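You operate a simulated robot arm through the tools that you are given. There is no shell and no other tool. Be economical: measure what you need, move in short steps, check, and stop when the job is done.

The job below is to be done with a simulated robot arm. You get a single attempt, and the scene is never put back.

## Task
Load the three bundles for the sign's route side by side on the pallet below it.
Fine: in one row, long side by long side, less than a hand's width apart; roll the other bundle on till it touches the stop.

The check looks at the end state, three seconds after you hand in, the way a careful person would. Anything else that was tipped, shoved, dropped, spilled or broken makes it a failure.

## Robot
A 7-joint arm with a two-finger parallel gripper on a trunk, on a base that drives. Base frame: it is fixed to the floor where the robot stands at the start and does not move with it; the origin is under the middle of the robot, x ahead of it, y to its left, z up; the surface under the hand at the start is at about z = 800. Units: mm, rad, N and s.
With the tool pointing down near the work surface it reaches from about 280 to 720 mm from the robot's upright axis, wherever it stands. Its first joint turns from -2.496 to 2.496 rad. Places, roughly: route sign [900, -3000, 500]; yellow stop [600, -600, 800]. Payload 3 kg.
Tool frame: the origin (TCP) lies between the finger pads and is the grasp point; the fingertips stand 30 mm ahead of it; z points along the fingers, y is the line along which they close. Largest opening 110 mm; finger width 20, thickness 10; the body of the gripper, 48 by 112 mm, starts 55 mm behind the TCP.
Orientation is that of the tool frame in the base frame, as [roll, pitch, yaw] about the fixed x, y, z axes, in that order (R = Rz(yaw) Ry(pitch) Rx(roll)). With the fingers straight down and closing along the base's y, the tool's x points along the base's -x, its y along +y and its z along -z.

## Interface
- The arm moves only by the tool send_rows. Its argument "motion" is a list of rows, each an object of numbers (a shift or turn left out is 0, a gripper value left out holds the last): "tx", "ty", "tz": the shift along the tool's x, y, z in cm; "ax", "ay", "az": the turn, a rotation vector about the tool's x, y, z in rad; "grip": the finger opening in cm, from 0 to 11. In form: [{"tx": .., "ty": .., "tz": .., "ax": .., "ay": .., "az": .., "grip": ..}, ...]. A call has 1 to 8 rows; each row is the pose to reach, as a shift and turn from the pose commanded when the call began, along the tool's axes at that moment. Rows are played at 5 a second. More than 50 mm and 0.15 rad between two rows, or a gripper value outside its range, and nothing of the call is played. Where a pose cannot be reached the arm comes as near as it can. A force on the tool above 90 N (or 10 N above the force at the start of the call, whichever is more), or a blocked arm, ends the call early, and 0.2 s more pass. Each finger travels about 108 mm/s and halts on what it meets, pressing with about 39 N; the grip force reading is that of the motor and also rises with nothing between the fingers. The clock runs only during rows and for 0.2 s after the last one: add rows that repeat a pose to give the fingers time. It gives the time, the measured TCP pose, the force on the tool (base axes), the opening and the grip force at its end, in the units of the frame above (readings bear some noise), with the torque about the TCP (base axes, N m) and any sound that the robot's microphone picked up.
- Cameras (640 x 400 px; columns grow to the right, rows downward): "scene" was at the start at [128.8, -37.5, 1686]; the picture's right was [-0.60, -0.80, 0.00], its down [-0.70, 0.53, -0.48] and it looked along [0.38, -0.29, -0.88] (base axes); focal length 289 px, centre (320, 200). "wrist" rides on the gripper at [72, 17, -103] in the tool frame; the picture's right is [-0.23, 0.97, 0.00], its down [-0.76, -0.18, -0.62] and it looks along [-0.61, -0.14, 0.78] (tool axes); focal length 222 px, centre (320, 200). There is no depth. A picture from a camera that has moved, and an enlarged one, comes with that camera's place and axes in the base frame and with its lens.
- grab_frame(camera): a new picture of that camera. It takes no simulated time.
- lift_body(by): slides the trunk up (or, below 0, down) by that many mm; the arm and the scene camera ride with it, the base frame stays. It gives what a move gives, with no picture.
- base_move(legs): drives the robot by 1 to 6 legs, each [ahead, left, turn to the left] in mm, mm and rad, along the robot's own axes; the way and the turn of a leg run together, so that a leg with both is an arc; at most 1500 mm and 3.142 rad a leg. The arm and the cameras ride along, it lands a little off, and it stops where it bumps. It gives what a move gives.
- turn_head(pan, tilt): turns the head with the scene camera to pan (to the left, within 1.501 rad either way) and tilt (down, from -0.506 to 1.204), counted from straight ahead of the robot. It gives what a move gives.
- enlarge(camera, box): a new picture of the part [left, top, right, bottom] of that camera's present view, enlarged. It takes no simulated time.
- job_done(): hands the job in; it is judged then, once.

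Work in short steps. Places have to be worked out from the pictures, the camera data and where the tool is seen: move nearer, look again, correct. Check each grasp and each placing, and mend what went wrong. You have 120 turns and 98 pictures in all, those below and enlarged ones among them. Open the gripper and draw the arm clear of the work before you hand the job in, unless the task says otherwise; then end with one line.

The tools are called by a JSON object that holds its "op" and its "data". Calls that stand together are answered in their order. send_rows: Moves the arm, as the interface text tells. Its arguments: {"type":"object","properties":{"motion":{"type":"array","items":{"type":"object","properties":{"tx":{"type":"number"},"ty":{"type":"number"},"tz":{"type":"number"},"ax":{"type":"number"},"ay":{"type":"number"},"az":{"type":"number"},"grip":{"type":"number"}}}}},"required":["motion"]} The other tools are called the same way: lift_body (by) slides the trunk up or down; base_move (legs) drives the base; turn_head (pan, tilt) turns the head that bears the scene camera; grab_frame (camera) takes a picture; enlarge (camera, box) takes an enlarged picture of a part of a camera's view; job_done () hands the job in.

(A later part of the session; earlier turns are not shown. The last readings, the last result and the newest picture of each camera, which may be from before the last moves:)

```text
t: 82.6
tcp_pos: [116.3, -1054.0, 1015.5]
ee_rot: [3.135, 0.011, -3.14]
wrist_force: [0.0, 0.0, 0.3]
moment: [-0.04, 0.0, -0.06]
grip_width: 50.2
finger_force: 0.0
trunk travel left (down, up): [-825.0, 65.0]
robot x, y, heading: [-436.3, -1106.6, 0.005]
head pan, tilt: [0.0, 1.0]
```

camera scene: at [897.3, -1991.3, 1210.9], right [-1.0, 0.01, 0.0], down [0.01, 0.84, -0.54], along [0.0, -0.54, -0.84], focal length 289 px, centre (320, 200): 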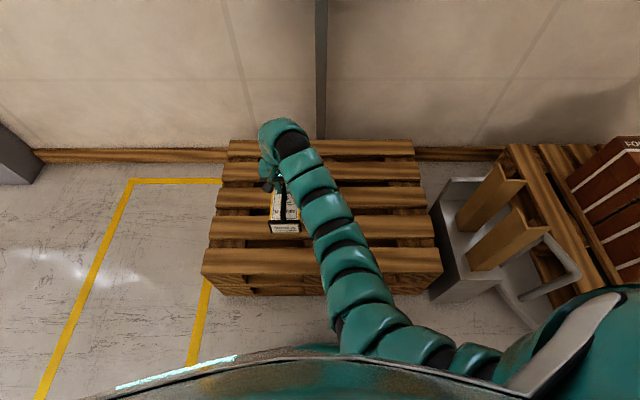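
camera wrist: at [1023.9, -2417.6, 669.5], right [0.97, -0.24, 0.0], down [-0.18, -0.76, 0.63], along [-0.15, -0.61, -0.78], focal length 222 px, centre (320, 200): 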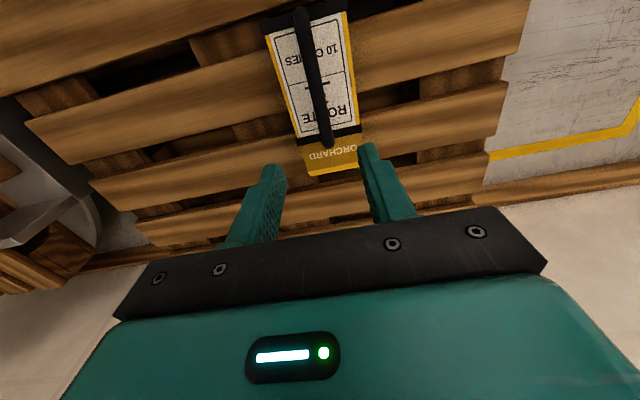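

Back in the aisle. Drive to y≈-330 and up to the table, from where the stop and all bundles are in reach, then look.

{"op": "base_move", "data": {"legs": [[0, 776, -0.005], [434, 0, 0]]}}

{"op": "turn_head", "data": {"pan": 0.0, "tilt": 1.0}}

{"op": "grab_frame", "data": {"camera": "scene"}}

{"op": "grab_frame", "data": {"camera": "wrist"}}

```text
t: 89.1
tcp_pos: [567.5, -300.5, 1015.1]
ee_rot: [3.136, 0.012, 3.118]
wrist_force: [0.0, -0.6, 0.3]
moment: [0.0, 0.01, 0.04]
grip_width: 50.3
finger_force: 0.0
trunk travel left (down, up): [-825.0, 65.0]
robot x, y, heading: [20.1, -332.9, -0.018]
head pan, tilt: [0.0, 1.0]
```

```text
t: 89.7
tcp_pos: [567.5, -302.2, 1015.5]
ee_rot: [3.136, 0.011, 3.12]
wrist_force: [0.3, 0.0, -0.3]
moment: [0.0, 0.01, 0.02]
grip_width: 49.8
finger_force: 0.1
trunk travel left (down, up): [-825.0, 65.0]
robot x, y, heading: [15.6, -337.3, -0.018]
head pan, tilt: [0.0, 1.0]
```

```text
61 pictures are left
camera scene: at [165.0, -339.7, 1690.9], right [-0.02, -1.0, 0.0], down [-0.84, 0.02, -0.54], along [0.54, -0.01, -0.84], focal length 289 px, centre (320, 200)
```

scene: 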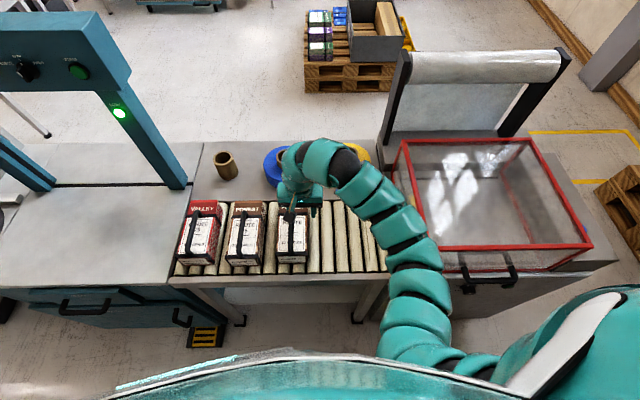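

```text
60 pictures are left
camera wrist: at [495.0, -282.8, 1119.5], right [0.25, 0.97, 0.01], down [0.75, -0.2, 0.63], along [0.61, -0.15, -0.78], focal length 222 px, centre (320, 200)
```

wrist: 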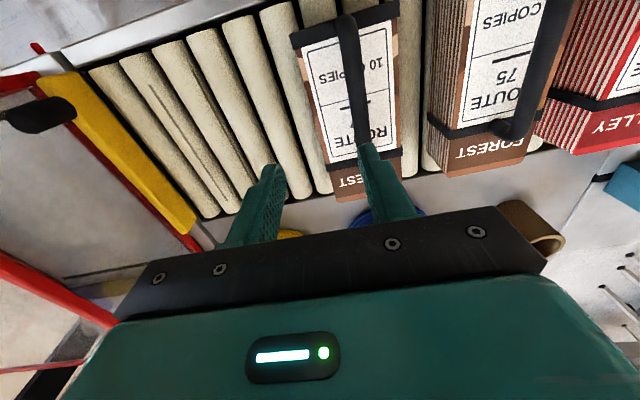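

Forest-27's handle is at y≈-264, x-centre ≈585. I go over it with the fingers opened to 7 cm.

{"op": "send_rows", "data": {"motion": [{"tx": -1, "ty": 1.9, "tz": 0.5, "ax": 0.003, "ay": 0.006, "az": -0.01, "grip": 7}, {"tx": -2, "ty": 3.7, "tz": 1, "ax": 0.0055, "ay": 0.011, "az": -0.0216, "grip": 7}, {"tx": -2, "ty": 3.7, "tz": 3, "ax": 0.0055, "ay": 0.011, "az": -0.0216, "grip": 7}]}}

{"op": "grab_frame", "data": {"camera": "wrist"}}

```text
t: 90.5
tcp_pos: [589.5, -262.6, 987.2]
ee_rot: [3.141, -0.001, 3.138]
wrist_force: [0.9, 0.4, 1.3]
moment: [0.05, 0.0, 0.0]
grip_width: 70.0
finger_force: 0.1
trunk travel left (down, up): [-825.0, 65.0]
robot x, y, heading: [18.8, -338.3, -0.026]
head pan, tilt: [0.0, 1.0]
```

```text
59 pictures are left
camera wrist: at [518.0, -246.1, 1090.6], right [0.23, 0.97, 0.0], down [0.76, -0.18, 0.62], along [0.61, -0.14, -0.78], focal length 222 px, centre (320, 200)
```

wrist: 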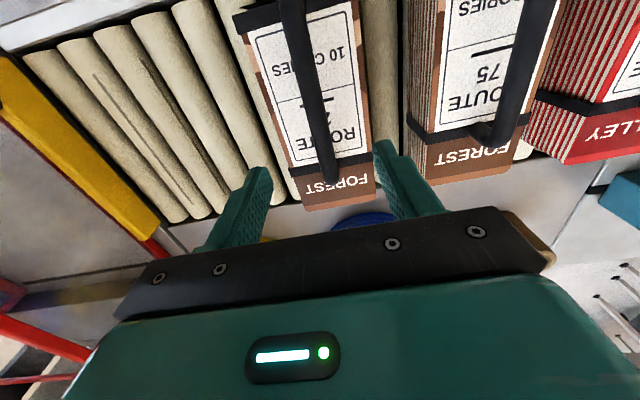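

Centred. Descend and close on its handle.

{"op": "send_rows", "data": {"motion": [{"tz": 2, "grip": 7}, {"tz": 4, "grip": 7}, {"tz": 5.4, "grip": 7}, {"tz": 5.4, "grip": 4}, {"tz": 5.4, "grip": 1}, {"tz": 5.4, "grip": 0}, {"tz": 5.4, "grip": 0}]}}

```text
t: 92.1
tcp_pos: [589.6, -263.2, 932.9]
ee_rot: [3.139, 0.002, 3.141]
wrist_force: [-0.9, -0.8, -0.5]
moment: [-0.03, -0.07, -0.03]
grip_width: 15.4
finger_force: 39.4
trunk travel left (down, up): [-825.0, 65.0]
robot x, y, heading: [15.9, -335.5, -0.019]
head pan, tilt: [0.0, 1.0]
```

Held. Roll it 200 mm along -y on the rollers, watching the force.

{"op": "send_rows", "data": {"motion": [{"ty": -2}, {"ty": -5}, {"ty": -8}, {"ty": -11}, {"ty": -14}, {"ty": -17}, {"ty": -20}]}}

{"op": "grab_frame", "data": {"camera": "wrist"}}

{"op": "grab_frame", "data": {"camera": "scene"}}

```text
t: 93.7
tcp_pos: [590.8, -464.4, 932.1]
ee_rot: [3.138, -0.001, 3.141]
wrist_force: [-2.3, -0.2, 0.3]
moment: [-0.04, -0.24, -0.03]
grip_width: 15.5
finger_force: 39.1
trunk travel left (down, up): [-825.0, 65.0]
robot x, y, heading: [20.7, -338.4, -0.021]
head pan, tilt: [0.0, 1.0]
```

```text
58 pictures are left
camera wrist: at [518.7, -446.8, 1036.9], right [0.23, 0.97, 0.0], down [0.76, -0.18, 0.62], along [0.61, -0.14, -0.78], focal length 222 px, centre (320, 200)
```

wrist: 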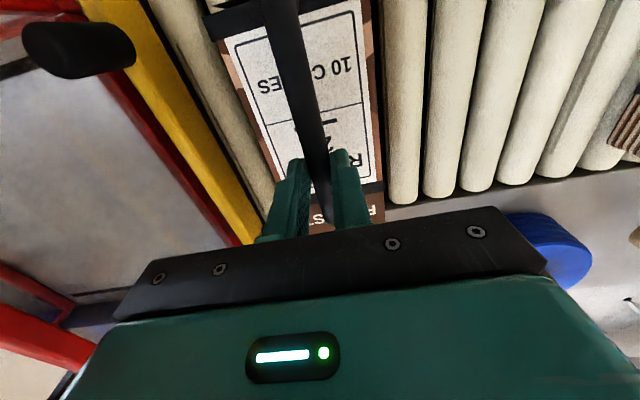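

```text
57 pictures are left
camera scene: at [165.3, -340.9, 1690.9], right [-0.02, -1.0, 0.0], down [-0.84, 0.02, -0.54], along [0.54, -0.01, -0.84], focal length 289 px, centre (320, 200)
```

scene: 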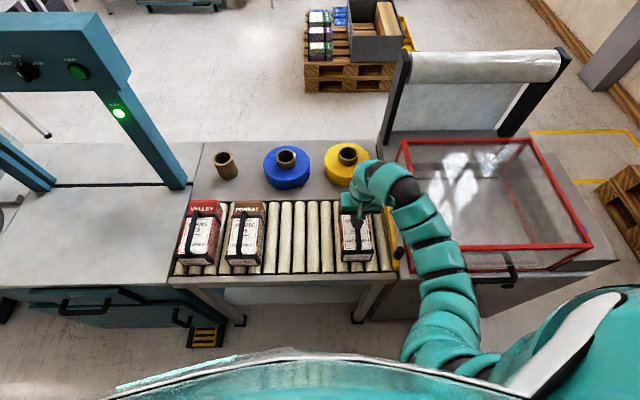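

About 60 mm remains. Continue slowly and watch the y force.

{"op": "send_rows", "data": {"motion": [{"ty": -1}, {"ty": -2}, {"ty": -3}, {"ty": -3.5}, {"ty": -4}]}}

{"op": "send_rows", "data": {"motion": [{"ty": -0.5}, {"ty": -1}, {"ty": -1.5}]}}

{"op": "grab_frame", "data": {"camera": "wrist"}}

```text
t: 94.9
tcp_pos: [589.4, -503.3, 931.5]
ee_rot: [3.14, 0.002, 3.14]
wrist_force: [9.1, -0.2, 11.5]
moment: [0.0, 0.55, -0.01]
grip_width: 15.6
finger_force: 39.3
trunk travel left (down, up): [-825.0, 65.0]
robot x, y, heading: [19.8, -339.2, -0.021]
head pan, tilt: [0.0, 1.0]
```

```text
t: 95.7
tcp_pos: [589.5, -519.4, 932.0]
ee_rot: [3.14, 0.002, 3.14]
wrist_force: [10.2, 0.5, 16.1]
moment: [-0.01, -1.1, -0.02]
grip_width: 15.5
finger_force: 38.2
trunk travel left (down, up): [-825.0, 65.0]
robot x, y, heading: [14.1, -337.1, -0.019]
head pan, tilt: [0.0, 1.0]
```

```text
56 pictures are left
camera wrist: at [517.0, -502.4, 1036.4], right [0.23, 0.97, 0.0], down [0.76, -0.18, 0.62], along [0.61, -0.14, -0.78], focal length 222 px, centre (320, 200)
```

wrist: 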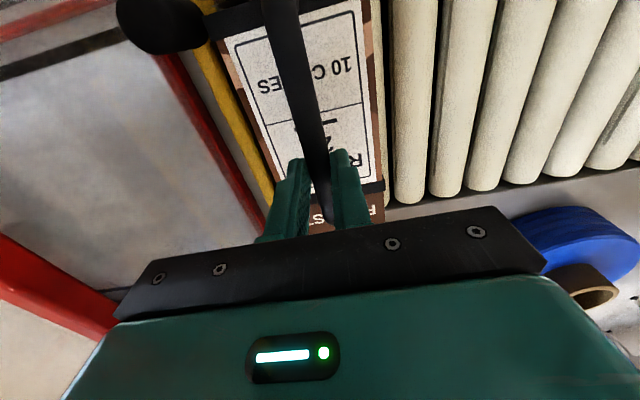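

Very near the stop now. Zoom in on stop and knob from the scene camera.

{"op": "enlarge", "data": {"camera": "scene", "box": [320, 190, 440, 290]}}

{"op": "enlarge", "data": {"camera": "wrist", "box": [100, 0, 300, 130]}}

```text
4.00 times, centred on (380, 240) of scene
camera zoom: at [164.7, -339.4, 1691.1], right [-0.02, -1.0, 0.0], down [-0.84, 0.02, -0.54], along [0.54, -0.01, -0.84], focal length 1154 px, centre (80, 40)
```

zoom: 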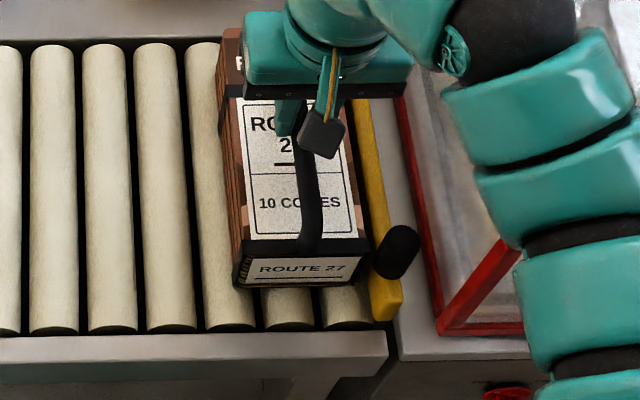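

```text
3.08 times, centred on (200, 65) of wrist
camera zoom: at [517.0, -502.4, 1036.4], right [0.23, 0.97, 0.0], down [0.76, -0.18, 0.62], along [0.61, -0.14, -0.78], focal length 684 px, centre (689, 615)
```

zoom: 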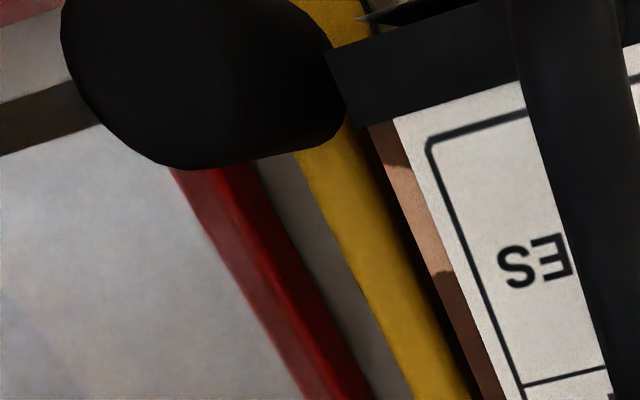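

The knob sits on the bar's own top, not blocking; a narrow gap remains to the bar. Keep nudging.

{"op": "send_rows", "data": {"motion": [{"ty": -0.3}, {"ty": -0.6}, {"ty": -0.8}, {"ty": -0.8}]}}

{"op": "enlarge", "data": {"camera": "wrist", "box": [100, 0, 380, 200]}}

```text
t: 96.7
tcp_pos: [589.4, -526.5, 931.6]
ee_rot: [3.138, 0.001, -3.141]
wrist_force: [13.0, 1.9, 22.9]
moment: [0.07, -0.03, -0.03]
grip_width: 15.4
finger_force: 39.3
trunk travel left (down, up): [-825.0, 65.0]
robot x, y, heading: [18.1, -338.2, -0.024]
head pan, tilt: [0.0, 1.0]
```

```text
2.00 times, centred on (240, 100) of wrist
camera zoom: at [516.1, -509.1, 1036.3], right [0.23, 0.97, 0.0], down [0.76, -0.18, 0.62], along [0.61, -0.14, -0.78], focal length 444 px, centre (480, 400)
```

zoom: 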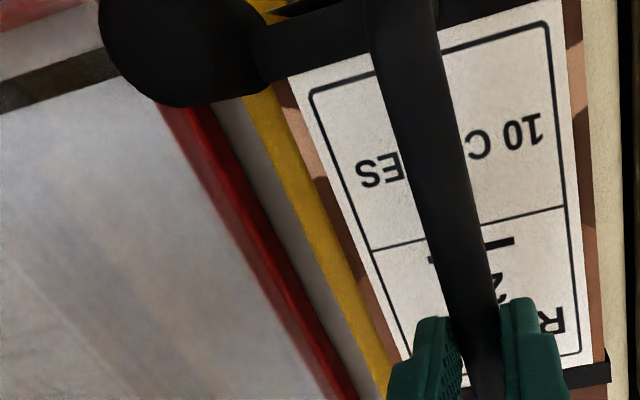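

Downward pressure is building; ease up 2 mm and keep nudging until the y force shows contact.

{"op": "send_rows", "data": {"motion": [{"tz": -0.15}, {"tz": -0.15, "ty": -0.3}, {"tz": -0.15, "ty": -0.6}, {"tz": -0.15, "ty": -0.6}]}}

{"op": "send_rows", "data": {"motion": [{"ty": -0.3}, {"ty": -0.6}, {"ty": -0.6}]}}

{"op": "enlarge", "data": {"camera": "wrist", "box": [100, 0, 380, 200]}}

```text
t: 97.7
tcp_pos: [588.7, -529.5, 932.5]
ee_rot: [3.14, -0.001, -3.141]
wrist_force: [6.2, 21.5, 5.1]
moment: [0.74, 0.49, -0.8]
grip_width: 15.9
finger_force: 39.2
trunk travel left (down, up): [-825.0, 65.0]
robot x, y, heading: [20.2, -337.7, -0.017]
head pan, tilt: [0.0, 1.0]
```

```text
t: 98.5
tcp_pos: [587.4, -542.9, 931.8]
ee_rot: [-3.138, -0.002, 3.138]
wrist_force: [-2.2, -0.4, -0.1]
moment: [-0.29, 0.37, 0.01]
grip_width: 15.6
finger_force: 39.2
trunk travel left (down, up): [-825.0, 65.0]
robot x, y, heading: [19.8, -339.2, -0.026]
head pan, tilt: [0.0, 1.0]
```

```text
2.00 times, centred on (240, 100) of wrist
camera zoom: at [515.2, -524.1, 1037.2], right [0.23, 0.97, 0.0], down [0.76, -0.18, 0.62], along [0.6, -0.15, -0.78], focal length 444 px, centre (480, 400)
```

zoom: 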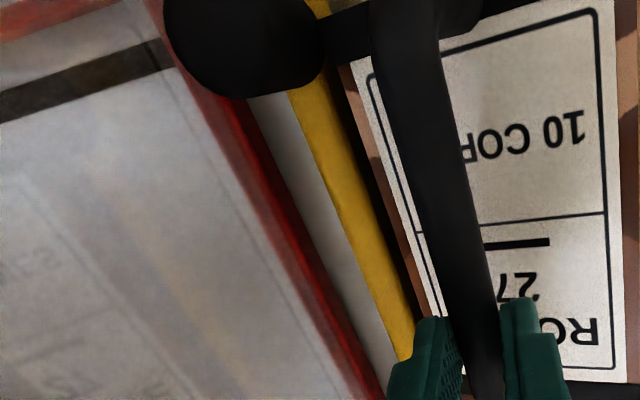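

The force peaked then vanished; something slipped. Look before going on.

{"op": "enlarge", "data": {"camera": "scene", "box": [320, 190, 440, 290]}}

{"op": "grab_frame", "data": {"camera": "wrist"}}

```text
4.00 times, centred on (380, 240) of scene
camera zoom: at [164.3, -339.0, 1690.8], right [-0.02, -1.0, 0.0], down [-0.84, 0.02, -0.54], along [0.54, -0.01, -0.84], focal length 1154 px, centre (80, 40)
```

zoom: 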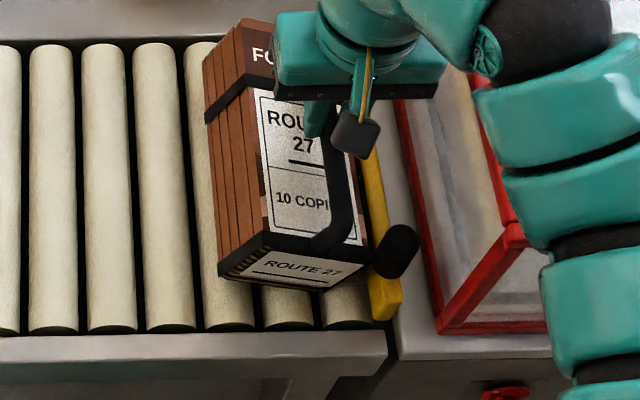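

```text
50 pictures are left
camera wrist: at [515.2, -524.1, 1037.2], right [0.23, 0.97, 0.0], down [0.76, -0.18, 0.62], along [0.6, -0.15, -0.78], focal length 222 px, centre (320, 200)
```

wrist: 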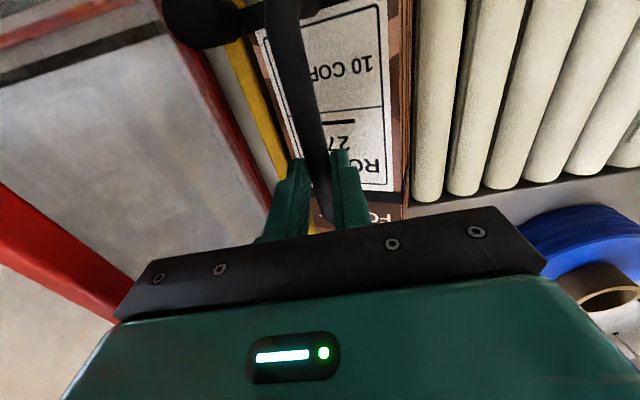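

It reached the stop (at TCP y≈-528) and I over-pushed, so the top leans over. Move back +y 15 mm to set it upright.

{"op": "send_rows", "data": {"motion": [{"ty": 0.3}, {"ty": 0.6}, {"ty": 0.9}, {"ty": 1.2}, {"ty": 1.5}]}}

{"op": "enlarge", "data": {"camera": "scene", "box": [320, 190, 440, 290]}}

```text
t: 99.7
tcp_pos: [588.0, -524.9, 933.2]
ee_rot: [3.139, 0.0, 3.139]
wrist_force: [3.4, -0.4, 0.6]
moment: [-0.21, -0.53, 0.0]
grip_width: 15.6
finger_force: 39.1
trunk travel left (down, up): [-825.0, 65.0]
robot x, y, heading: [16.3, -340.9, -0.016]
head pan, tilt: [0.0, 1.0]
```

```text
4.00 times, centred on (380, 240) of scene
camera zoom: at [165.6, -339.7, 1690.8], right [-0.02, -1.0, 0.0], down [-0.84, 0.02, -0.54], along [0.54, -0.01, -0.84], focal length 1154 px, centre (80, 40)
```

zoom: 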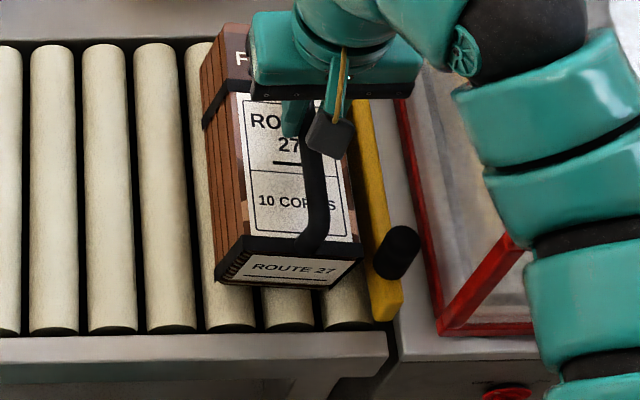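

Still leaning slightly within the grip, with its base stable. Release gently so it settles flat, then I'll nudge it low down.

{"op": "send_rows", "data": {"motion": [{"grip": 1.8}, {"grip": 2.2}, {"grip": 3}, {"grip": 5}, {"grip": 5}]}}

{"op": "enlarge", "data": {"camera": "scene", "box": [320, 190, 440, 290]}}

```text
t: 100.9
tcp_pos: [587.7, -524.1, 933.3]
ee_rot: [3.139, 0.0, 3.14]
wrist_force: [1.1, -0.4, 0.1]
moment: [-0.01, -0.01, 0.03]
grip_width: 50.1
finger_force: 0.0
trunk travel left (down, up): [-825.0, 65.0]
robot x, y, heading: [21.4, -340.2, -0.022]
head pan, tilt: [0.0, 1.0]
```

```text
4.00 times, centred on (380, 240) of scene
camera zoom: at [165.1, -339.7, 1690.9], right [-0.02, -1.0, 0.0], down [-0.84, 0.02, -0.54], along [0.54, -0.01, -0.84], focal length 1154 px, centre (80, 40)
```

zoom: 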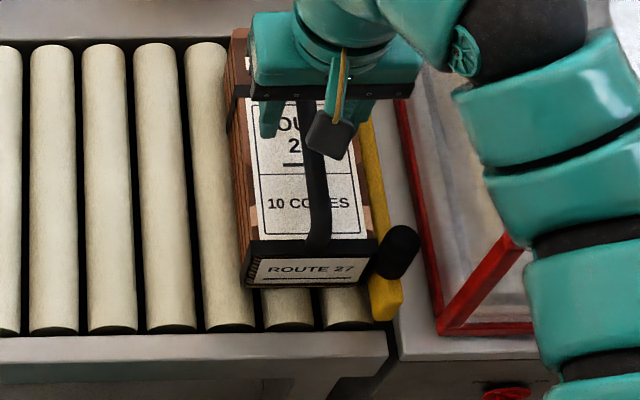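

It settled flat close against the bar. Lift out and inspect from above.

{"op": "send_rows", "data": {"motion": [{"tz": -3}, {"tz": -6}, {"tz": -7, "ty": 3}, {"tz": -7, "ty": 7.5, "grip": 0}, {"tz": -7, "ty": 8, "grip": 0}]}}

{"op": "grab_frame", "data": {"camera": "wrist"}}

{"op": "enlarge", "data": {"camera": "scene", "box": [320, 190, 440, 290]}}

```text
t: 102.1
tcp_pos: [589.0, -445.6, 1002.4]
ee_rot: [3.14, 0.0, 3.138]
wrist_force: [0.0, 0.0, -0.4]
moment: [-0.02, 0.05, -0.01]
grip_width: 0.3
finger_force: 37.7
trunk travel left (down, up): [-825.0, 65.0]
robot x, y, heading: [15.5, -336.9, -0.023]
head pan, tilt: [0.0, 1.0]
```

```text
47 pictures are left
camera wrist: at [517.3, -428.0, 1107.5], right [0.23, 0.97, 0.0], down [0.76, -0.18, 0.62], along [0.61, -0.14, -0.78], focal length 222 px, centre (320, 200)
```

wrist: 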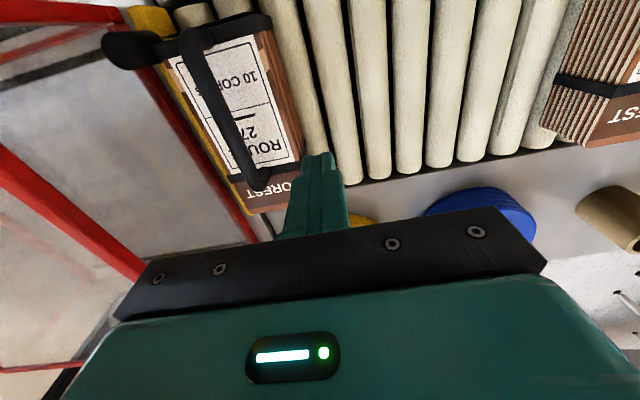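

```text
4.00 times, centred on (380, 240) of scene
camera zoom: at [165.1, -340.4, 1690.9], right [-0.02, -1.0, 0.0], down [-0.84, 0.02, -0.54], along [0.54, -0.01, -0.84], focal length 1154 px, centre (80, 40)
```

zoom: 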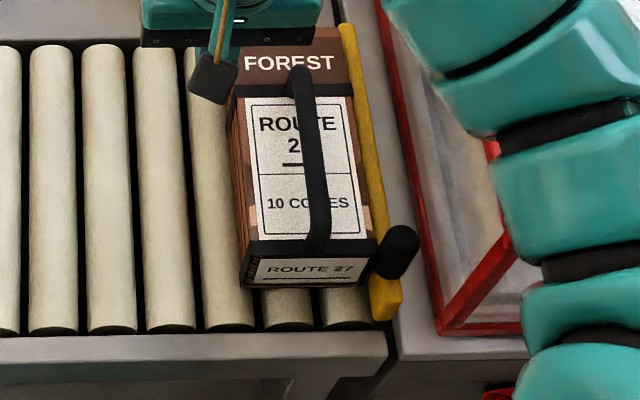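

It looks flush. To make sure, lower the closed fingers beside it and nudge gently, watching the force.

{"op": "send_rows", "data": {"motion": [{"tz": 4}, {"tz": 8}, {"tz": 11.2}, {"tz": 11.2, "ty": -0.5}, {"tz": 11.2, "ty": -1}, {"tz": 11.2, "ty": -1.5}]}}

{"op": "enlarge", "data": {"camera": "scene", "box": [320, 190, 440, 290]}}

```text
t: 103.5
tcp_pos: [588.9, -459.2, 892.1]
ee_rot: [3.141, 0.001, 3.141]
wrist_force: [0.0, 0.3, -1.0]
moment: [0.0, -0.03, -0.02]
grip_width: 0.1
finger_force: 37.8
trunk travel left (down, up): [-825.0, 65.0]
robot x, y, heading: [24.9, -339.1, -0.02]
head pan, tilt: [0.0, 1.0]
```

```text
4.00 times, centred on (380, 240) of scene
camera zoom: at [165.0, -339.8, 1690.9], right [-0.02, -1.0, 0.0], down [-0.84, 0.02, -0.54], along [0.54, -0.01, -0.84], focal length 1154 px, centre (80, 40)
```

zoom: 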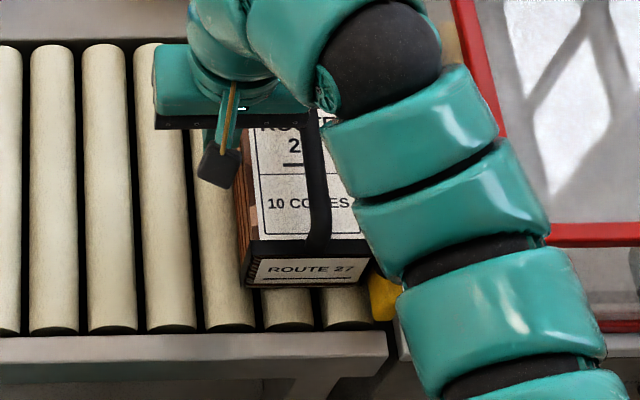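

No contact yet; nudge 3 mm at a time.

{"op": "send_rows", "data": {"motion": [{"ty": -0.3}, {"ty": -0.6}]}}

{"op": "send_rows", "data": {"motion": [{"ty": -0.2}, {"ty": -0.4}]}}

{"op": "send_rows", "data": {"motion": [{"ty": -0.2}, {"ty": -0.4}]}}

```text
t: 104.1
tcp_pos: [588.8, -464.4, 891.2]
ee_rot: [3.138, -0.002, 3.14]
wrist_force: [0.0, 0.7, 0.4]
moment: [0.02, 0.0, 0.02]
grip_width: 0.2
finger_force: 38.1
trunk travel left (down, up): [-825.0, 65.0]
robot x, y, heading: [20.4, -335.8, -0.019]
head pan, tilt: [0.0, 1.0]
```

```text
t: 104.7
tcp_pos: [588.1, -469.5, 891.1]
ee_rot: [3.14, 0.0, 3.14]
wrist_force: [0.5, 0.5, 0.7]
moment: [0.03, 0.0, 0.02]
grip_width: 0.0
finger_force: 37.3
trunk travel left (down, up): [-825.0, 65.0]
robot x, y, heading: [19.3, -339.3, -0.021]
head pan, tilt: [0.0, 1.0]
```

```text
t: 105.3
tcp_pos: [589.0, -471.6, 890.7]
ee_rot: [3.138, 0.0, -3.141]
wrist_force: [3.1, 6.8, -1.2]
moment: [0.19, -0.13, -0.06]
grip_width: 0.1
finger_force: 38.0
trunk travel left (down, up): [-825.0, 65.0]
robot x, y, heading: [18.5, -336.8, -0.016]
head pan, tilt: [0.0, 1.0]
```

A 6.8 N reaction: bundle is against the stop. Back off and look.

{"op": "send_rows", "data": {"motion": [{"ty": 1}, {"ty": 2.5}, {"ty": 3, "tz": -4}, {"ty": 4, "tz": -8}, {"ty": 7, "tz": -11}, {"ty": 11, "tz": -11}]}}

{"op": "grab_frame", "data": {"camera": "wrist"}}

{"op": "enlarge", "data": {"camera": "scene", "box": [320, 190, 440, 290]}}

```text
t: 106.7
tcp_pos: [589.8, -361.0, 1003.6]
ee_rot: [3.141, 0.0, 3.138]
wrist_force: [0.0, 1.2, 0.0]
moment: [0.0, 0.01, -0.01]
grip_width: 0.3
finger_force: 37.6
trunk travel left (down, up): [-825.0, 65.0]
robot x, y, heading: [19.6, -337.9, -0.018]
head pan, tilt: [0.0, 1.0]
```

```text
44 pictures are left
camera wrist: at [518.2, -344.6, 1107.4], right [0.23, 0.97, 0.0], down [0.76, -0.18, 0.62], along [0.61, -0.14, -0.78], focal length 222 px, centre (320, 200)
```

wrist: 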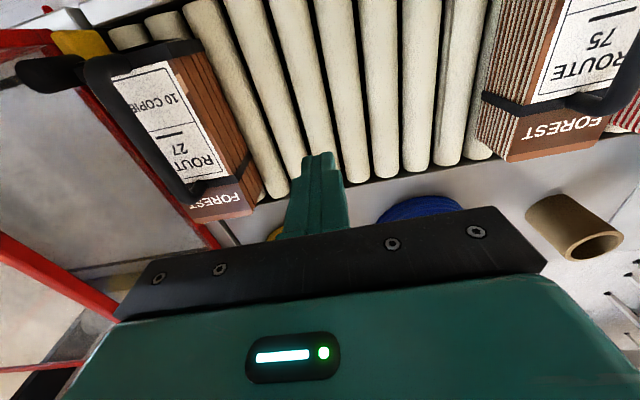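

```text
4.00 times, centred on (380, 240) of scene
camera zoom: at [165.3, -338.5, 1690.9], right [-0.02, -1.0, 0.0], down [-0.84, 0.02, -0.54], along [0.54, -0.01, -0.84], focal length 1154 px, centre (80, 40)
```

zoom: 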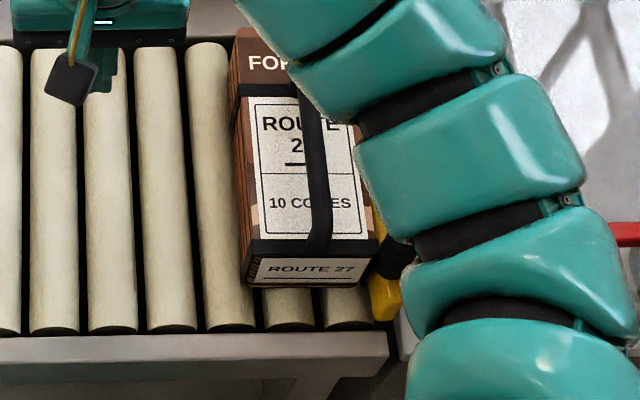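

Now to Forest-75: move above it at y≈-112 with fingers open.

{"op": "send_rows", "data": {"motion": [{"ty": 4, "grip": 0}, {"ty": 8, "grip": 3}, {"ty": 12, "grip": 5}, {"ty": 16, "grip": 7}, {"ty": 20, "grip": 7}, {"ty": 24.5, "grip": 7}]}}

{"op": "grab_frame", "data": {"camera": "wrist"}}

```text
t: 108.1
tcp_pos: [588.1, -116.0, 1001.3]
ee_rot: [-3.141, -0.002, -3.14]
wrist_force: [-0.5, 0.0, -0.1]
moment: [-0.02, 0.0, 0.02]
grip_width: 70.1
finger_force: 0.2
trunk travel left (down, up): [-825.0, 65.0]
robot x, y, heading: [22.6, -334.1, -0.017]
head pan, tilt: [0.0, 1.0]
```

```text
42 pictures are left
camera wrist: at [516.8, -99.7, 1106.5], right [0.23, 0.97, 0.0], down [0.76, -0.18, 0.62], along [0.61, -0.14, -0.78], focal length 222 px, centre (320, 200)
```

wrist: 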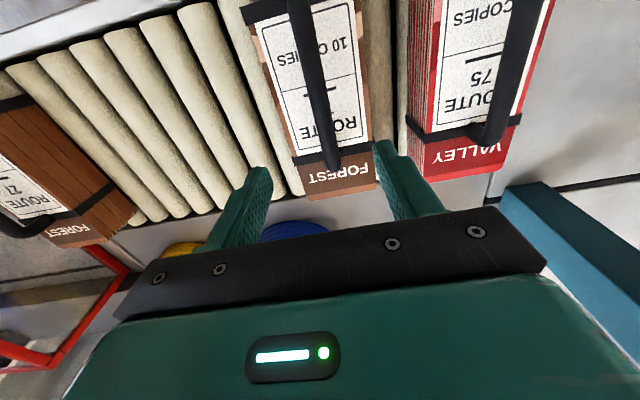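

Handle at y≈-112. Descend, close and lift.

{"op": "send_rows", "data": {"motion": [{"ty": 0.3, "tz": 3, "grip": 7}, {"ty": 0.3, "tz": 5.5, "grip": 7}, {"ty": 0.3, "tz": 6.8, "grip": 7}, {"ty": 0.3, "tz": 6.8, "grip": 4}, {"ty": 0.3, "tz": 6.8, "grip": 1}, {"ty": 0.3, "tz": 6.8, "grip": 0}, {"ty": 0.3, "tz": 6.8, "grip": 0}]}}

{"op": "send_rows", "data": {"motion": [{"tz": -1}, {"tz": -3}, {"tz": -6}, {"tz": -8.5}]}}

{"op": "lift_body", "data": {"by": 60}}

{"op": "enlarge", "data": {"camera": "scene", "box": [160, 130, 440, 305]}}

```text
t: 109.7
tcp_pos: [589.0, -116.1, 935.1]
ee_rot: [3.141, -0.001, 3.141]
wrist_force: [-0.7, 0.1, 0.1]
moment: [0.02, -0.43, 0.02]
grip_width: 15.5
finger_force: 39.0
trunk travel left (down, up): [-825.0, 65.0]
robot x, y, heading: [19.6, -337.1, -0.024]
head pan, tilt: [0.0, 1.0]
```

```text
t: 110.7
tcp_pos: [591.4, -116.7, 1018.6]
ee_rot: [-3.14, -0.002, 3.138]
wrist_force: [0.0, 0.0, -8.7]
moment: [-0.08, 0.02, 0.0]
grip_width: 15.5
finger_force: 38.8
trunk travel left (down, up): [-825.0, 65.0]
robot x, y, heading: [20.8, -342.9, -0.022]
head pan, tilt: [0.0, 1.0]
```

```text
t: 111.7
tcp_pos: [590.9, -115.7, 1078.7]
ee_rot: [-3.141, -0.002, 3.139]
wrist_force: [0.6, -0.5, -7.4]
moment: [-0.04, 0.03, -0.04]
grip_width: 15.2
finger_force: 39.0
trunk travel left (down, up): [-885.0, 5.0]
robot x, y, heading: [19.1, -338.6, -0.023]
head pan, tilt: [0.0, 1.0]
```

```text
2.29 times, centred on (300, 218) of scene
camera zoom: at [166.3, -339.2, 1750.8], right [-0.02, -1.0, 0.0], down [-0.84, 0.02, -0.54], along [0.54, -0.01, -0.84], focal length 660 px, centre (366, 160)
```

zoom: 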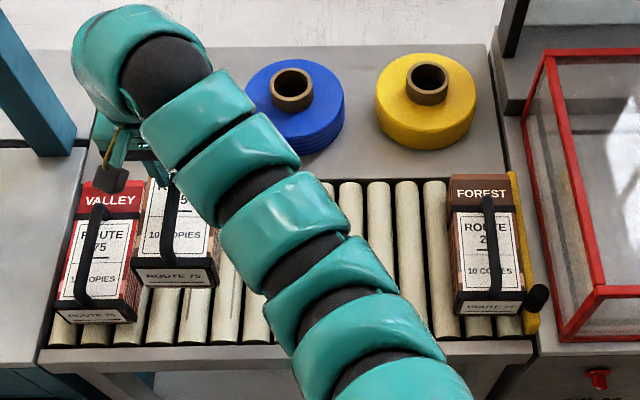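

Forest-75 is held. Back off, centre the arm, and drive the same safe route to the pallet.

{"op": "base_move", "data": {"legs": [[-456, 0, 0.02]]}}

{"op": "send_rows", "data": {"motion": [{"tx": 1, "ty": -3.7, "tz": 0.5}, {"tx": 2, "ty": -7.4, "tz": 1}, {"tx": 3, "ty": -11.1, "tz": 1.5}, {"tx": 4, "ty": -14.8, "tz": 2}, {"tx": 5, "ty": -18.5, "tz": 2.5}, {"tx": 6, "ty": -22.2, "tz": 3}, {"tx": 7, "ty": -26, "tz": 3}]}}

{"op": "base_move", "data": {"legs": [[0, -765, 0], [0, 0, -1.57]]}}

```text
t: 114.5
tcp_pos: [124.0, -98.3, 1079.2]
ee_rot: [3.139, 0.0, -3.119]
wrist_force: [-0.2, -1.1, -9.4]
moment: [-0.01, 0.03, -0.02]
grip_width: 15.9
finger_force: 39.2
trunk travel left (down, up): [-885.0, 5.0]
robot x, y, heading: [-440.9, -329.1, 0.002]
head pan, tilt: [0.0, 1.0]
```

```text
t: 116.1
tcp_pos: [58.8, -361.9, 1051.4]
ee_rot: [3.14, 0.0, -3.119]
wrist_force: [0.3, -0.5, -8.5]
moment: [-0.02, 0.05, -0.01]
grip_width: 15.6
finger_force: 39.4
trunk travel left (down, up): [-885.0, 5.0]
robot x, y, heading: [-440.5, -338.7, 0.001]
head pan, tilt: [0.0, 1.0]
```

```text
t: 124.0
tcp_pos: [-454.2, -1603.9, 1051.3]
ee_rot: [3.14, -0.003, 1.609]
wrist_force: [0.1, 0.2, -9.0]
moment: [0.05, 0.04, 0.02]
grip_width: 15.3
finger_force: 38.9
trunk travel left (down, up): [-885.0, 5.0]
robot x, y, heading: [-438.8, -1099.8, -1.55]
head pan, tilt: [0.0, 1.0]
```

On course; continue to the pallet.

{"op": "base_move", "data": {"legs": [[345, 432, -0.025], [140, 150, 0], [200, 450, 0], [60, 302, 0]]}}

{"op": "grab_frame", "data": {"camera": "scene"}}

```text
t: 132.6
tcp_pos: [855.8, -2357.7, 1050.7]
ee_rot: [-3.14, 0.0, 1.574]
wrist_force: [0.9, -0.3, -8.0]
moment: [0.1, -0.02, -0.01]
grip_width: 15.5
finger_force: 39.3
trunk travel left (down, up): [-885.0, 5.0]
robot x, y, heading: [888.7, -1856.9, -1.585]
head pan, tilt: [0.0, 1.0]
```

```text
40 pictures are left
camera scene: at [886.2, -2006.3, 1750.8], right [-1.0, 0.02, 0.0], down [0.01, 0.84, -0.54], along [-0.01, -0.54, -0.84], focal length 289 px, centre (320, 200)
```

scene: 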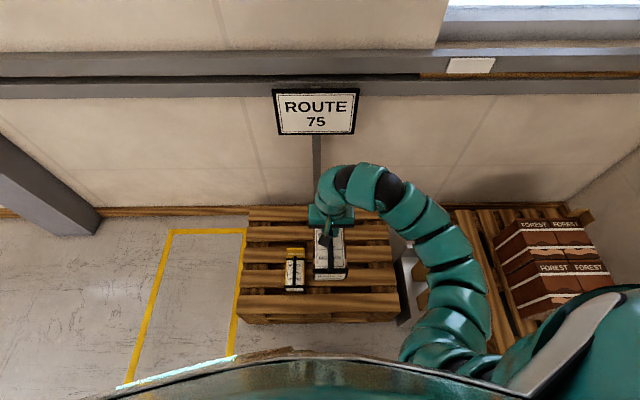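

Aligned with Orchard visible on the pallet. Move to the second slot (x≈897, y≈-2490) and lower.

{"op": "send_rows", "data": {"motion": [{"ty": 1, "tx": -3.5}, {"ty": 2, "tx": -7}, {"ty": 3, "tx": -10.5}, {"ty": 4.1, "tx": -13.2}, {"ty": 4.1, "tx": -13.2}]}}

{"op": "lift_body", "data": {"by": -300}}

{"op": "lift_body", "data": {"by": -200}}

{"op": "grab_frame", "data": {"camera": "wrist"}}

{"op": "enlarge", "data": {"camera": "scene", "box": [190, 120, 450, 300]}}

```text
t: 133.8
tcp_pos: [895.9, -2488.9, 1052.1]
ee_rot: [3.14, -0.001, 1.572]
wrist_force: [-0.9, -0.2, -8.7]
moment: [0.04, 0.06, 0.01]
grip_width: 15.3
finger_force: 38.7
trunk travel left (down, up): [-885.0, 5.0]
robot x, y, heading: [888.2, -1854.4, -1.589]
head pan, tilt: [0.0, 1.0]
```

```text
t: 136.8
tcp_pos: [895.7, -2488.7, 752.5]
ee_rot: [3.14, -0.001, 1.575]
wrist_force: [0.5, 0.3, -7.9]
moment: [0.05, -0.01, -0.01]
grip_width: 15.5
finger_force: 38.9
trunk travel left (down, up): [-585.0, 305.0]
robot x, y, heading: [893.5, -1857.0, -1.585]
head pan, tilt: [0.0, 1.0]
```

```text
t: 139.0
tcp_pos: [897.2, -2489.8, 551.2]
ee_rot: [3.14, 0.0, 1.574]
wrist_force: [-0.6, 0.9, -8.2]
moment: [0.02, 0.01, -0.01]
grip_width: 15.5
finger_force: 39.0
trunk travel left (down, up): [-385.0, 505.0]
robot x, y, heading: [894.3, -1856.5, -1.582]
head pan, tilt: [0.0, 1.0]
```

```text
39 pictures are left
camera wrist: at [912.5, -2416.4, 656.9], right [0.97, -0.22, 0.0], down [-0.18, -0.76, 0.62], along [-0.14, -0.61, -0.78], focal length 222 px, centre (320, 200)
```

wrist: 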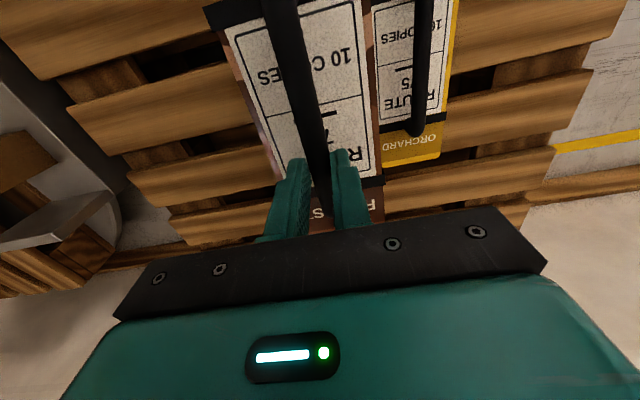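

```text
2.22 times, centred on (320, 210) of scene
camera zoom: at [885.3, -2005.9, 1250.9], right [-1.0, 0.02, 0.0], down [0.01, 0.84, -0.54], along [-0.01, -0.54, -0.84], focal length 641 px, centre (320, 178)
```

zoom: 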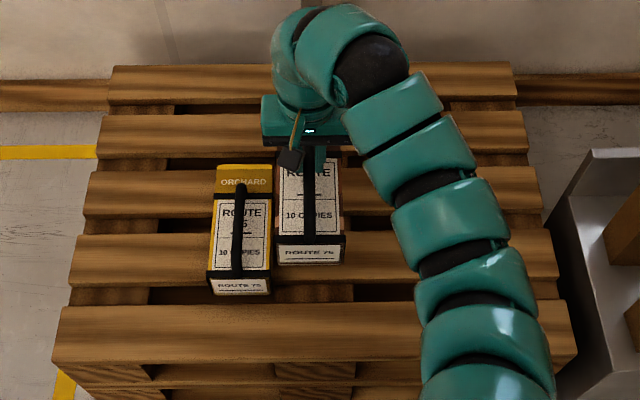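

Orchard measures x≈997–1005; I shift 5 mm away from it and descend to just above the slats, then to contact.

{"op": "send_rows", "data": {"motion": [{"ty": -0.5, "tz": 3}, {"ty": -0.5, "tz": 6.5}, {"ty": -0.5, "tz": 9.5}, {"ty": -0.5, "tz": 11.5}, {"ty": -0.5, "tz": 11.9}]}}

{"op": "send_rows", "data": {"motion": [{"tz": 0.2}, {"tz": 0.4}, {"tz": 0.6}]}}

```text
t: 140.2
tcp_pos: [891.1, -2489.6, 433.3]
ee_rot: [3.141, 0.0, 1.574]
wrist_force: [0.0, -0.6, -8.6]
moment: [0.07, 0.03, -0.02]
grip_width: 15.3
finger_force: 39.3
trunk travel left (down, up): [-385.0, 505.0]
robot x, y, heading: [887.4, -1860.2, -1.591]
head pan, tilt: [0.0, 1.0]
```

```text
t: 141.0
tcp_pos: [890.7, -2489.6, 427.6]
ee_rot: [3.139, -0.001, 1.575]
wrist_force: [0.6, -0.2, -8.0]
moment: [0.06, 0.02, -0.01]
grip_width: 15.4
finger_force: 38.9
trunk travel left (down, up): [-385.0, 505.0]
robot x, y, heading: [887.8, -1857.2, -1.588]
head pan, tilt: [0.0, 1.0]
```

{"op": "send_rows", "data": {"motion": [{"tz": 0.1}, {"tz": 0.3}]}}

```text
t: 141.6
tcp_pos: [891.9, -2489.2, 423.9]
ee_rot: [3.14, 0.0, 1.574]
wrist_force: [-0.6, -0.3, -7.1]
moment: [-0.19, 0.14, -0.05]
grip_width: 15.5
finger_force: 38.9
trunk travel left (down, up): [-385.0, 505.0]
robot x, y, heading: [889.9, -1857.0, -1.584]
head pan, tilt: [0.0, 1.0]
```

Just touching. One more millimetre or two, then release.

{"op": "send_rows", "data": {"motion": [{"tz": 0.15}, {"tz": 0.15}]}}

{"op": "send_rows", "data": {"motion": [{"grip": 2}, {"grip": 4}, {"grip": 5}, {"grip": 5}, {"tz": -4}, {"tz": -8}, {"tz": -11}]}}

{"op": "grab_frame", "data": {"camera": "wrist"}}

{"op": "enlarge", "data": {"camera": "scene", "box": [190, 120, 450, 300]}}

```text
t: 142.2
tcp_pos: [891.5, -2487.7, 423.7]
ee_rot: [3.139, 0.0, 1.576]
wrist_force: [1.8, 1.2, -2.0]
moment: [-0.53, -0.11, 0.28]
grip_width: 15.5
finger_force: 39.2
trunk travel left (down, up): [-385.0, 505.0]
robot x, y, heading: [891.7, -1858.0, -1.585]
head pan, tilt: [0.0, 1.0]
```

```text
t: 143.8
tcp_pos: [890.4, -2488.9, 534.8]
ee_rot: [3.139, 0.0, 1.573]
wrist_force: [0.8, 0.3, -0.4]
moment: [-0.01, 0.0, 0.0]
grip_width: 50.2
finger_force: 0.0
trunk travel left (down, up): [-385.0, 505.0]
robot x, y, heading: [892.0, -1856.1, -1.589]
head pan, tilt: [0.0, 1.0]
```

```text
37 pictures are left
camera wrist: at [906.6, -2416.6, 638.7], right [0.97, -0.22, 0.0], down [-0.18, -0.76, 0.62], along [-0.14, -0.61, -0.78], focal length 222 px, centre (320, 200)
```

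wrist: 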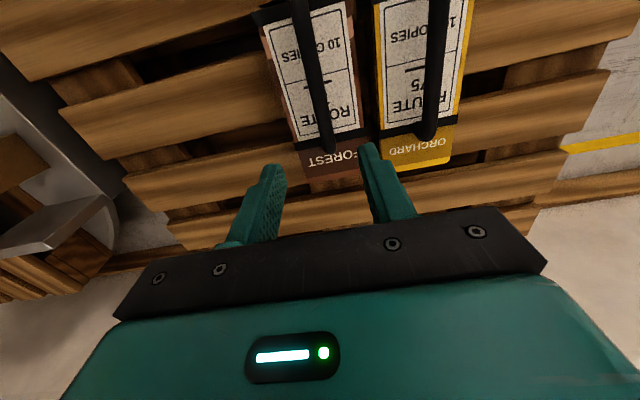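

```text
2.22 times, centred on (320, 210) of scene
camera zoom: at [885.2, -2005.2, 1250.9], right [-1.0, 0.02, 0.0], down [0.01, 0.84, -0.54], along [-0.01, -0.54, -0.84], focal length 641 px, centre (320, 178)
```

zoom: 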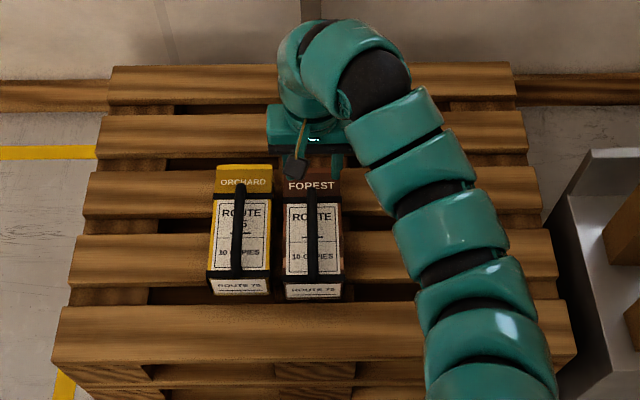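

Two bundles side by side, ~15 mm apart. Return for Valley.

{"op": "send_rows", "data": {"motion": [{"tz": -2}, {"tz": -4}]}}

{"op": "lift_body", "data": {"by": 400}}

{"op": "lift_body", "data": {"by": 40}}

{"op": "base_move", "data": {"legs": [[-62, -302, 0], [-200, -450, 0], [-140, -150, 0], [-340, -430, 0], [0, 0, 1.585]]}}

{"op": "base_move", "data": {"legs": [[0, 1080, 0], [420, 0, 0]]}}

{"op": "grab_frame", "data": {"camera": "wrist"}}

{"op": "grab_frame", "data": {"camera": "scene"}}

```text
t: 144.4
tcp_pos: [889.8, -2488.0, 573.1]
ee_rot: [3.14, -0.002, 1.575]
wrist_force: [-1.1, 0.3, 0.8]
moment: [0.03, 0.01, 0.02]
grip_width: 50.2
finger_force: 0.1
trunk travel left (down, up): [-385.0, 505.0]
robot x, y, heading: [890.4, -1857.2, -1.585]
head pan, tilt: [0.0, 1.0]
```

```text
t: 148.2
tcp_pos: [889.8, -2488.8, 971.3]
ee_rot: [3.14, 0.001, 1.575]
wrist_force: [1.1, -0.2, 0.5]
moment: [-0.02, 0.01, 0.01]
grip_width: 50.1
finger_force: 0.1
trunk travel left (down, up): [-785.0, 105.0]
robot x, y, heading: [894.0, -1861.5, -1.586]
head pan, tilt: [0.0, 1.0]
```

```text
t: 149.0
tcp_pos: [890.2, -2489.2, 1013.7]
ee_rot: [3.141, 0.002, 1.574]
wrist_force: [0.2, 0.6, -0.5]
moment: [0.0, 0.01, 0.0]
grip_width: 50.2
finger_force: 0.1
trunk travel left (down, up): [-825.0, 65.0]
robot x, y, heading: [891.0, -1854.9, -1.583]
head pan, tilt: [0.0, 1.0]
```

```text
t: 161.5
tcp_pos: [196.3, -1079.8, 1013.8]
ee_rot: [3.141, 0.0, -3.105]
wrist_force: [-0.9, 0.6, -0.5]
moment: [-0.01, 0.01, 0.0]
grip_width: 50.2
finger_force: 0.2
trunk travel left (down, up): [-825.0, 65.0]
robot x, y, heading: [-434.5, -1103.3, 0.023]
head pan, tilt: [0.0, 1.0]
```

```text
t: 169.1
tcp_pos: [598.3, -22.8, 1012.4]
ee_rot: [3.139, -0.002, -3.124]
wrist_force: [-0.2, 0.4, -0.3]
moment: [-0.01, 0.0, 0.04]
grip_width: 50.2
finger_force: 0.0
trunk travel left (down, up): [-825.0, 65.0]
robot x, y, heading: [-32.1, -29.0, -0.003]
head pan, tilt: [0.0, 1.0]
```

```text
35 pictures are left
camera wrist: at [525.6, -6.8, 1117.1], right [0.21, 0.98, 0.0], down [0.77, -0.17, 0.62], along [0.61, -0.13, -0.78], focal length 222 px, centre (320, 200)
```

wrist: 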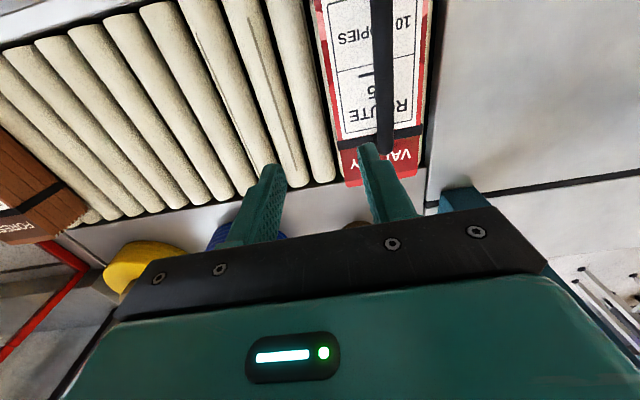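

```text
34 pictures are left
camera scene: at [113.1, -29.6, 1690.8], right [0.0, -1.0, 0.0], down [-0.84, 0.0, -0.54], along [0.54, 0.0, -0.84], focal length 289 px, centre (320, 200)
```

scene: 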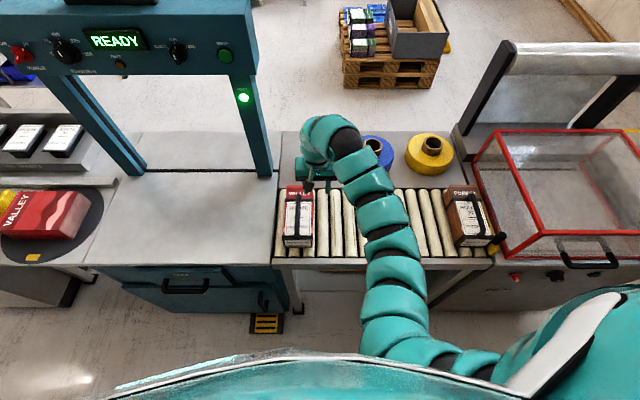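

Valley's handle is at y≈37. Move over it.

{"op": "send_rows", "data": {"motion": [{"ty": 3, "az": 0.009, "grip": 7}, {"ty": 5.9, "az": 0.0176, "grip": 7}, {"ty": 5.9, "tz": 1.5, "az": 0.0176, "grip": 7}]}}

{"op": "grab_frame", "data": {"camera": "wrist"}}

```text
t: 169.9
tcp_pos: [598.4, 35.0, 997.3]
ee_rot: [3.14, 0.0, 3.141]
wrist_force: [0.1, 0.0, -0.6]
moment: [0.02, -0.01, 0.02]
grip_width: 70.0
finger_force: 0.0
trunk travel left (down, up): [-825.0, 65.0]
robot x, y, heading: [-35.0, -30.7, 0.001]
head pan, tilt: [0.0, 1.0]
```

```text
33 pictures are left
camera wrist: at [525.9, 52.2, 1102.6], right [0.23, 0.97, 0.0], down [0.76, -0.18, 0.62], along [0.61, -0.14, -0.78], focal length 222 px, centre (320, 200)
```

wrist: 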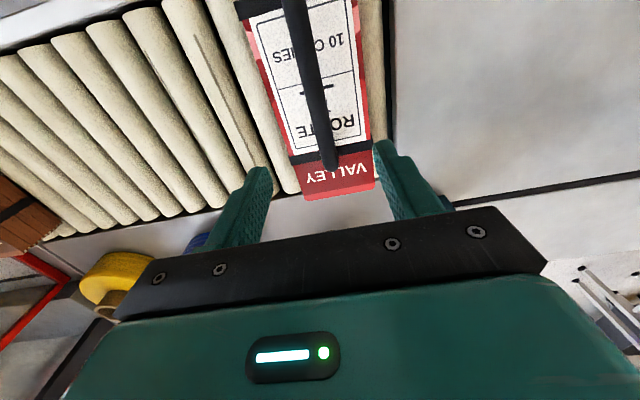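

Same centred picture as before. Descend, grip and lift.

{"op": "send_rows", "data": {"motion": [{"tz": 3, "grip": 7}, {"tz": 5.5, "grip": 7}, {"tz": 6.4, "grip": 7}, {"tz": 6.4, "grip": 4}, {"tz": 6.4, "grip": 1}, {"tz": 6.4, "grip": 0}, {"tz": 6.4, "grip": 0}]}}

{"op": "send_rows", "data": {"motion": [{"tz": -1}, {"tz": -3}, {"tz": -6}, {"tz": -8}]}}

{"op": "lift_body", "data": {"by": 60}}

{"op": "enlarge", "data": {"camera": "scene", "box": [260, 120, 520, 290]}}

```text
t: 171.5
tcp_pos: [597.3, 37.4, 933.5]
ee_rot: [3.139, -0.001, -3.141]
wrist_force: [-1.5, 0.3, -0.8]
moment: [0.01, -0.58, -0.04]
grip_width: 15.6
finger_force: 39.2
trunk travel left (down, up): [-825.0, 65.0]
robot x, y, heading: [-35.8, -32.3, -0.003]
head pan, tilt: [0.0, 1.0]
```

```text
t: 172.5
tcp_pos: [599.0, 36.3, 1014.7]
ee_rot: [3.141, -0.003, 3.14]
wrist_force: [-0.3, 0.5, -7.4]
moment: [0.02, 0.01, 0.01]
grip_width: 15.4
finger_force: 38.9
trunk travel left (down, up): [-825.0, 65.0]
robot x, y, heading: [-34.6, -29.3, -0.001]
head pan, tilt: [0.0, 1.0]
```

```text
t: 173.5
tcp_pos: [597.8, 35.9, 1075.6]
ee_rot: [3.14, -0.001, 3.141]
wrist_force: [0.0, -0.1, -8.7]
moment: [0.02, -0.02, 0.0]
grip_width: 15.4
finger_force: 39.0
trunk travel left (down, up): [-885.0, 5.0]
robot x, y, heading: [-34.3, -29.6, -0.003]
head pan, tilt: [0.0, 1.0]
```

```text
2.35 times, centred on (390, 205) of scene
camera zoom: at [113.4, -29.5, 1750.8], right [0.0, -1.0, 0.0], down [-0.84, 0.0, -0.54], along [0.54, 0.0, -0.84], focal length 679 px, centre (155, 188)
```

zoom: 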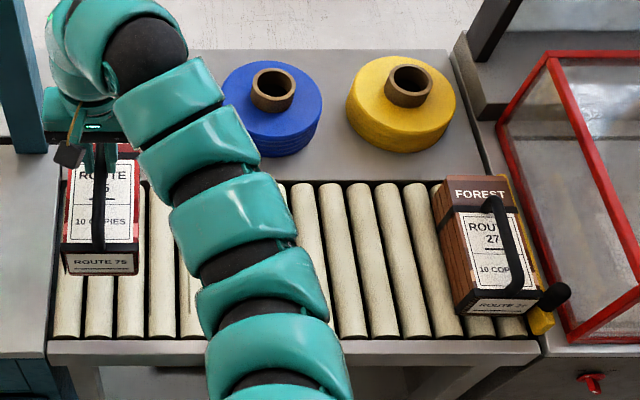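

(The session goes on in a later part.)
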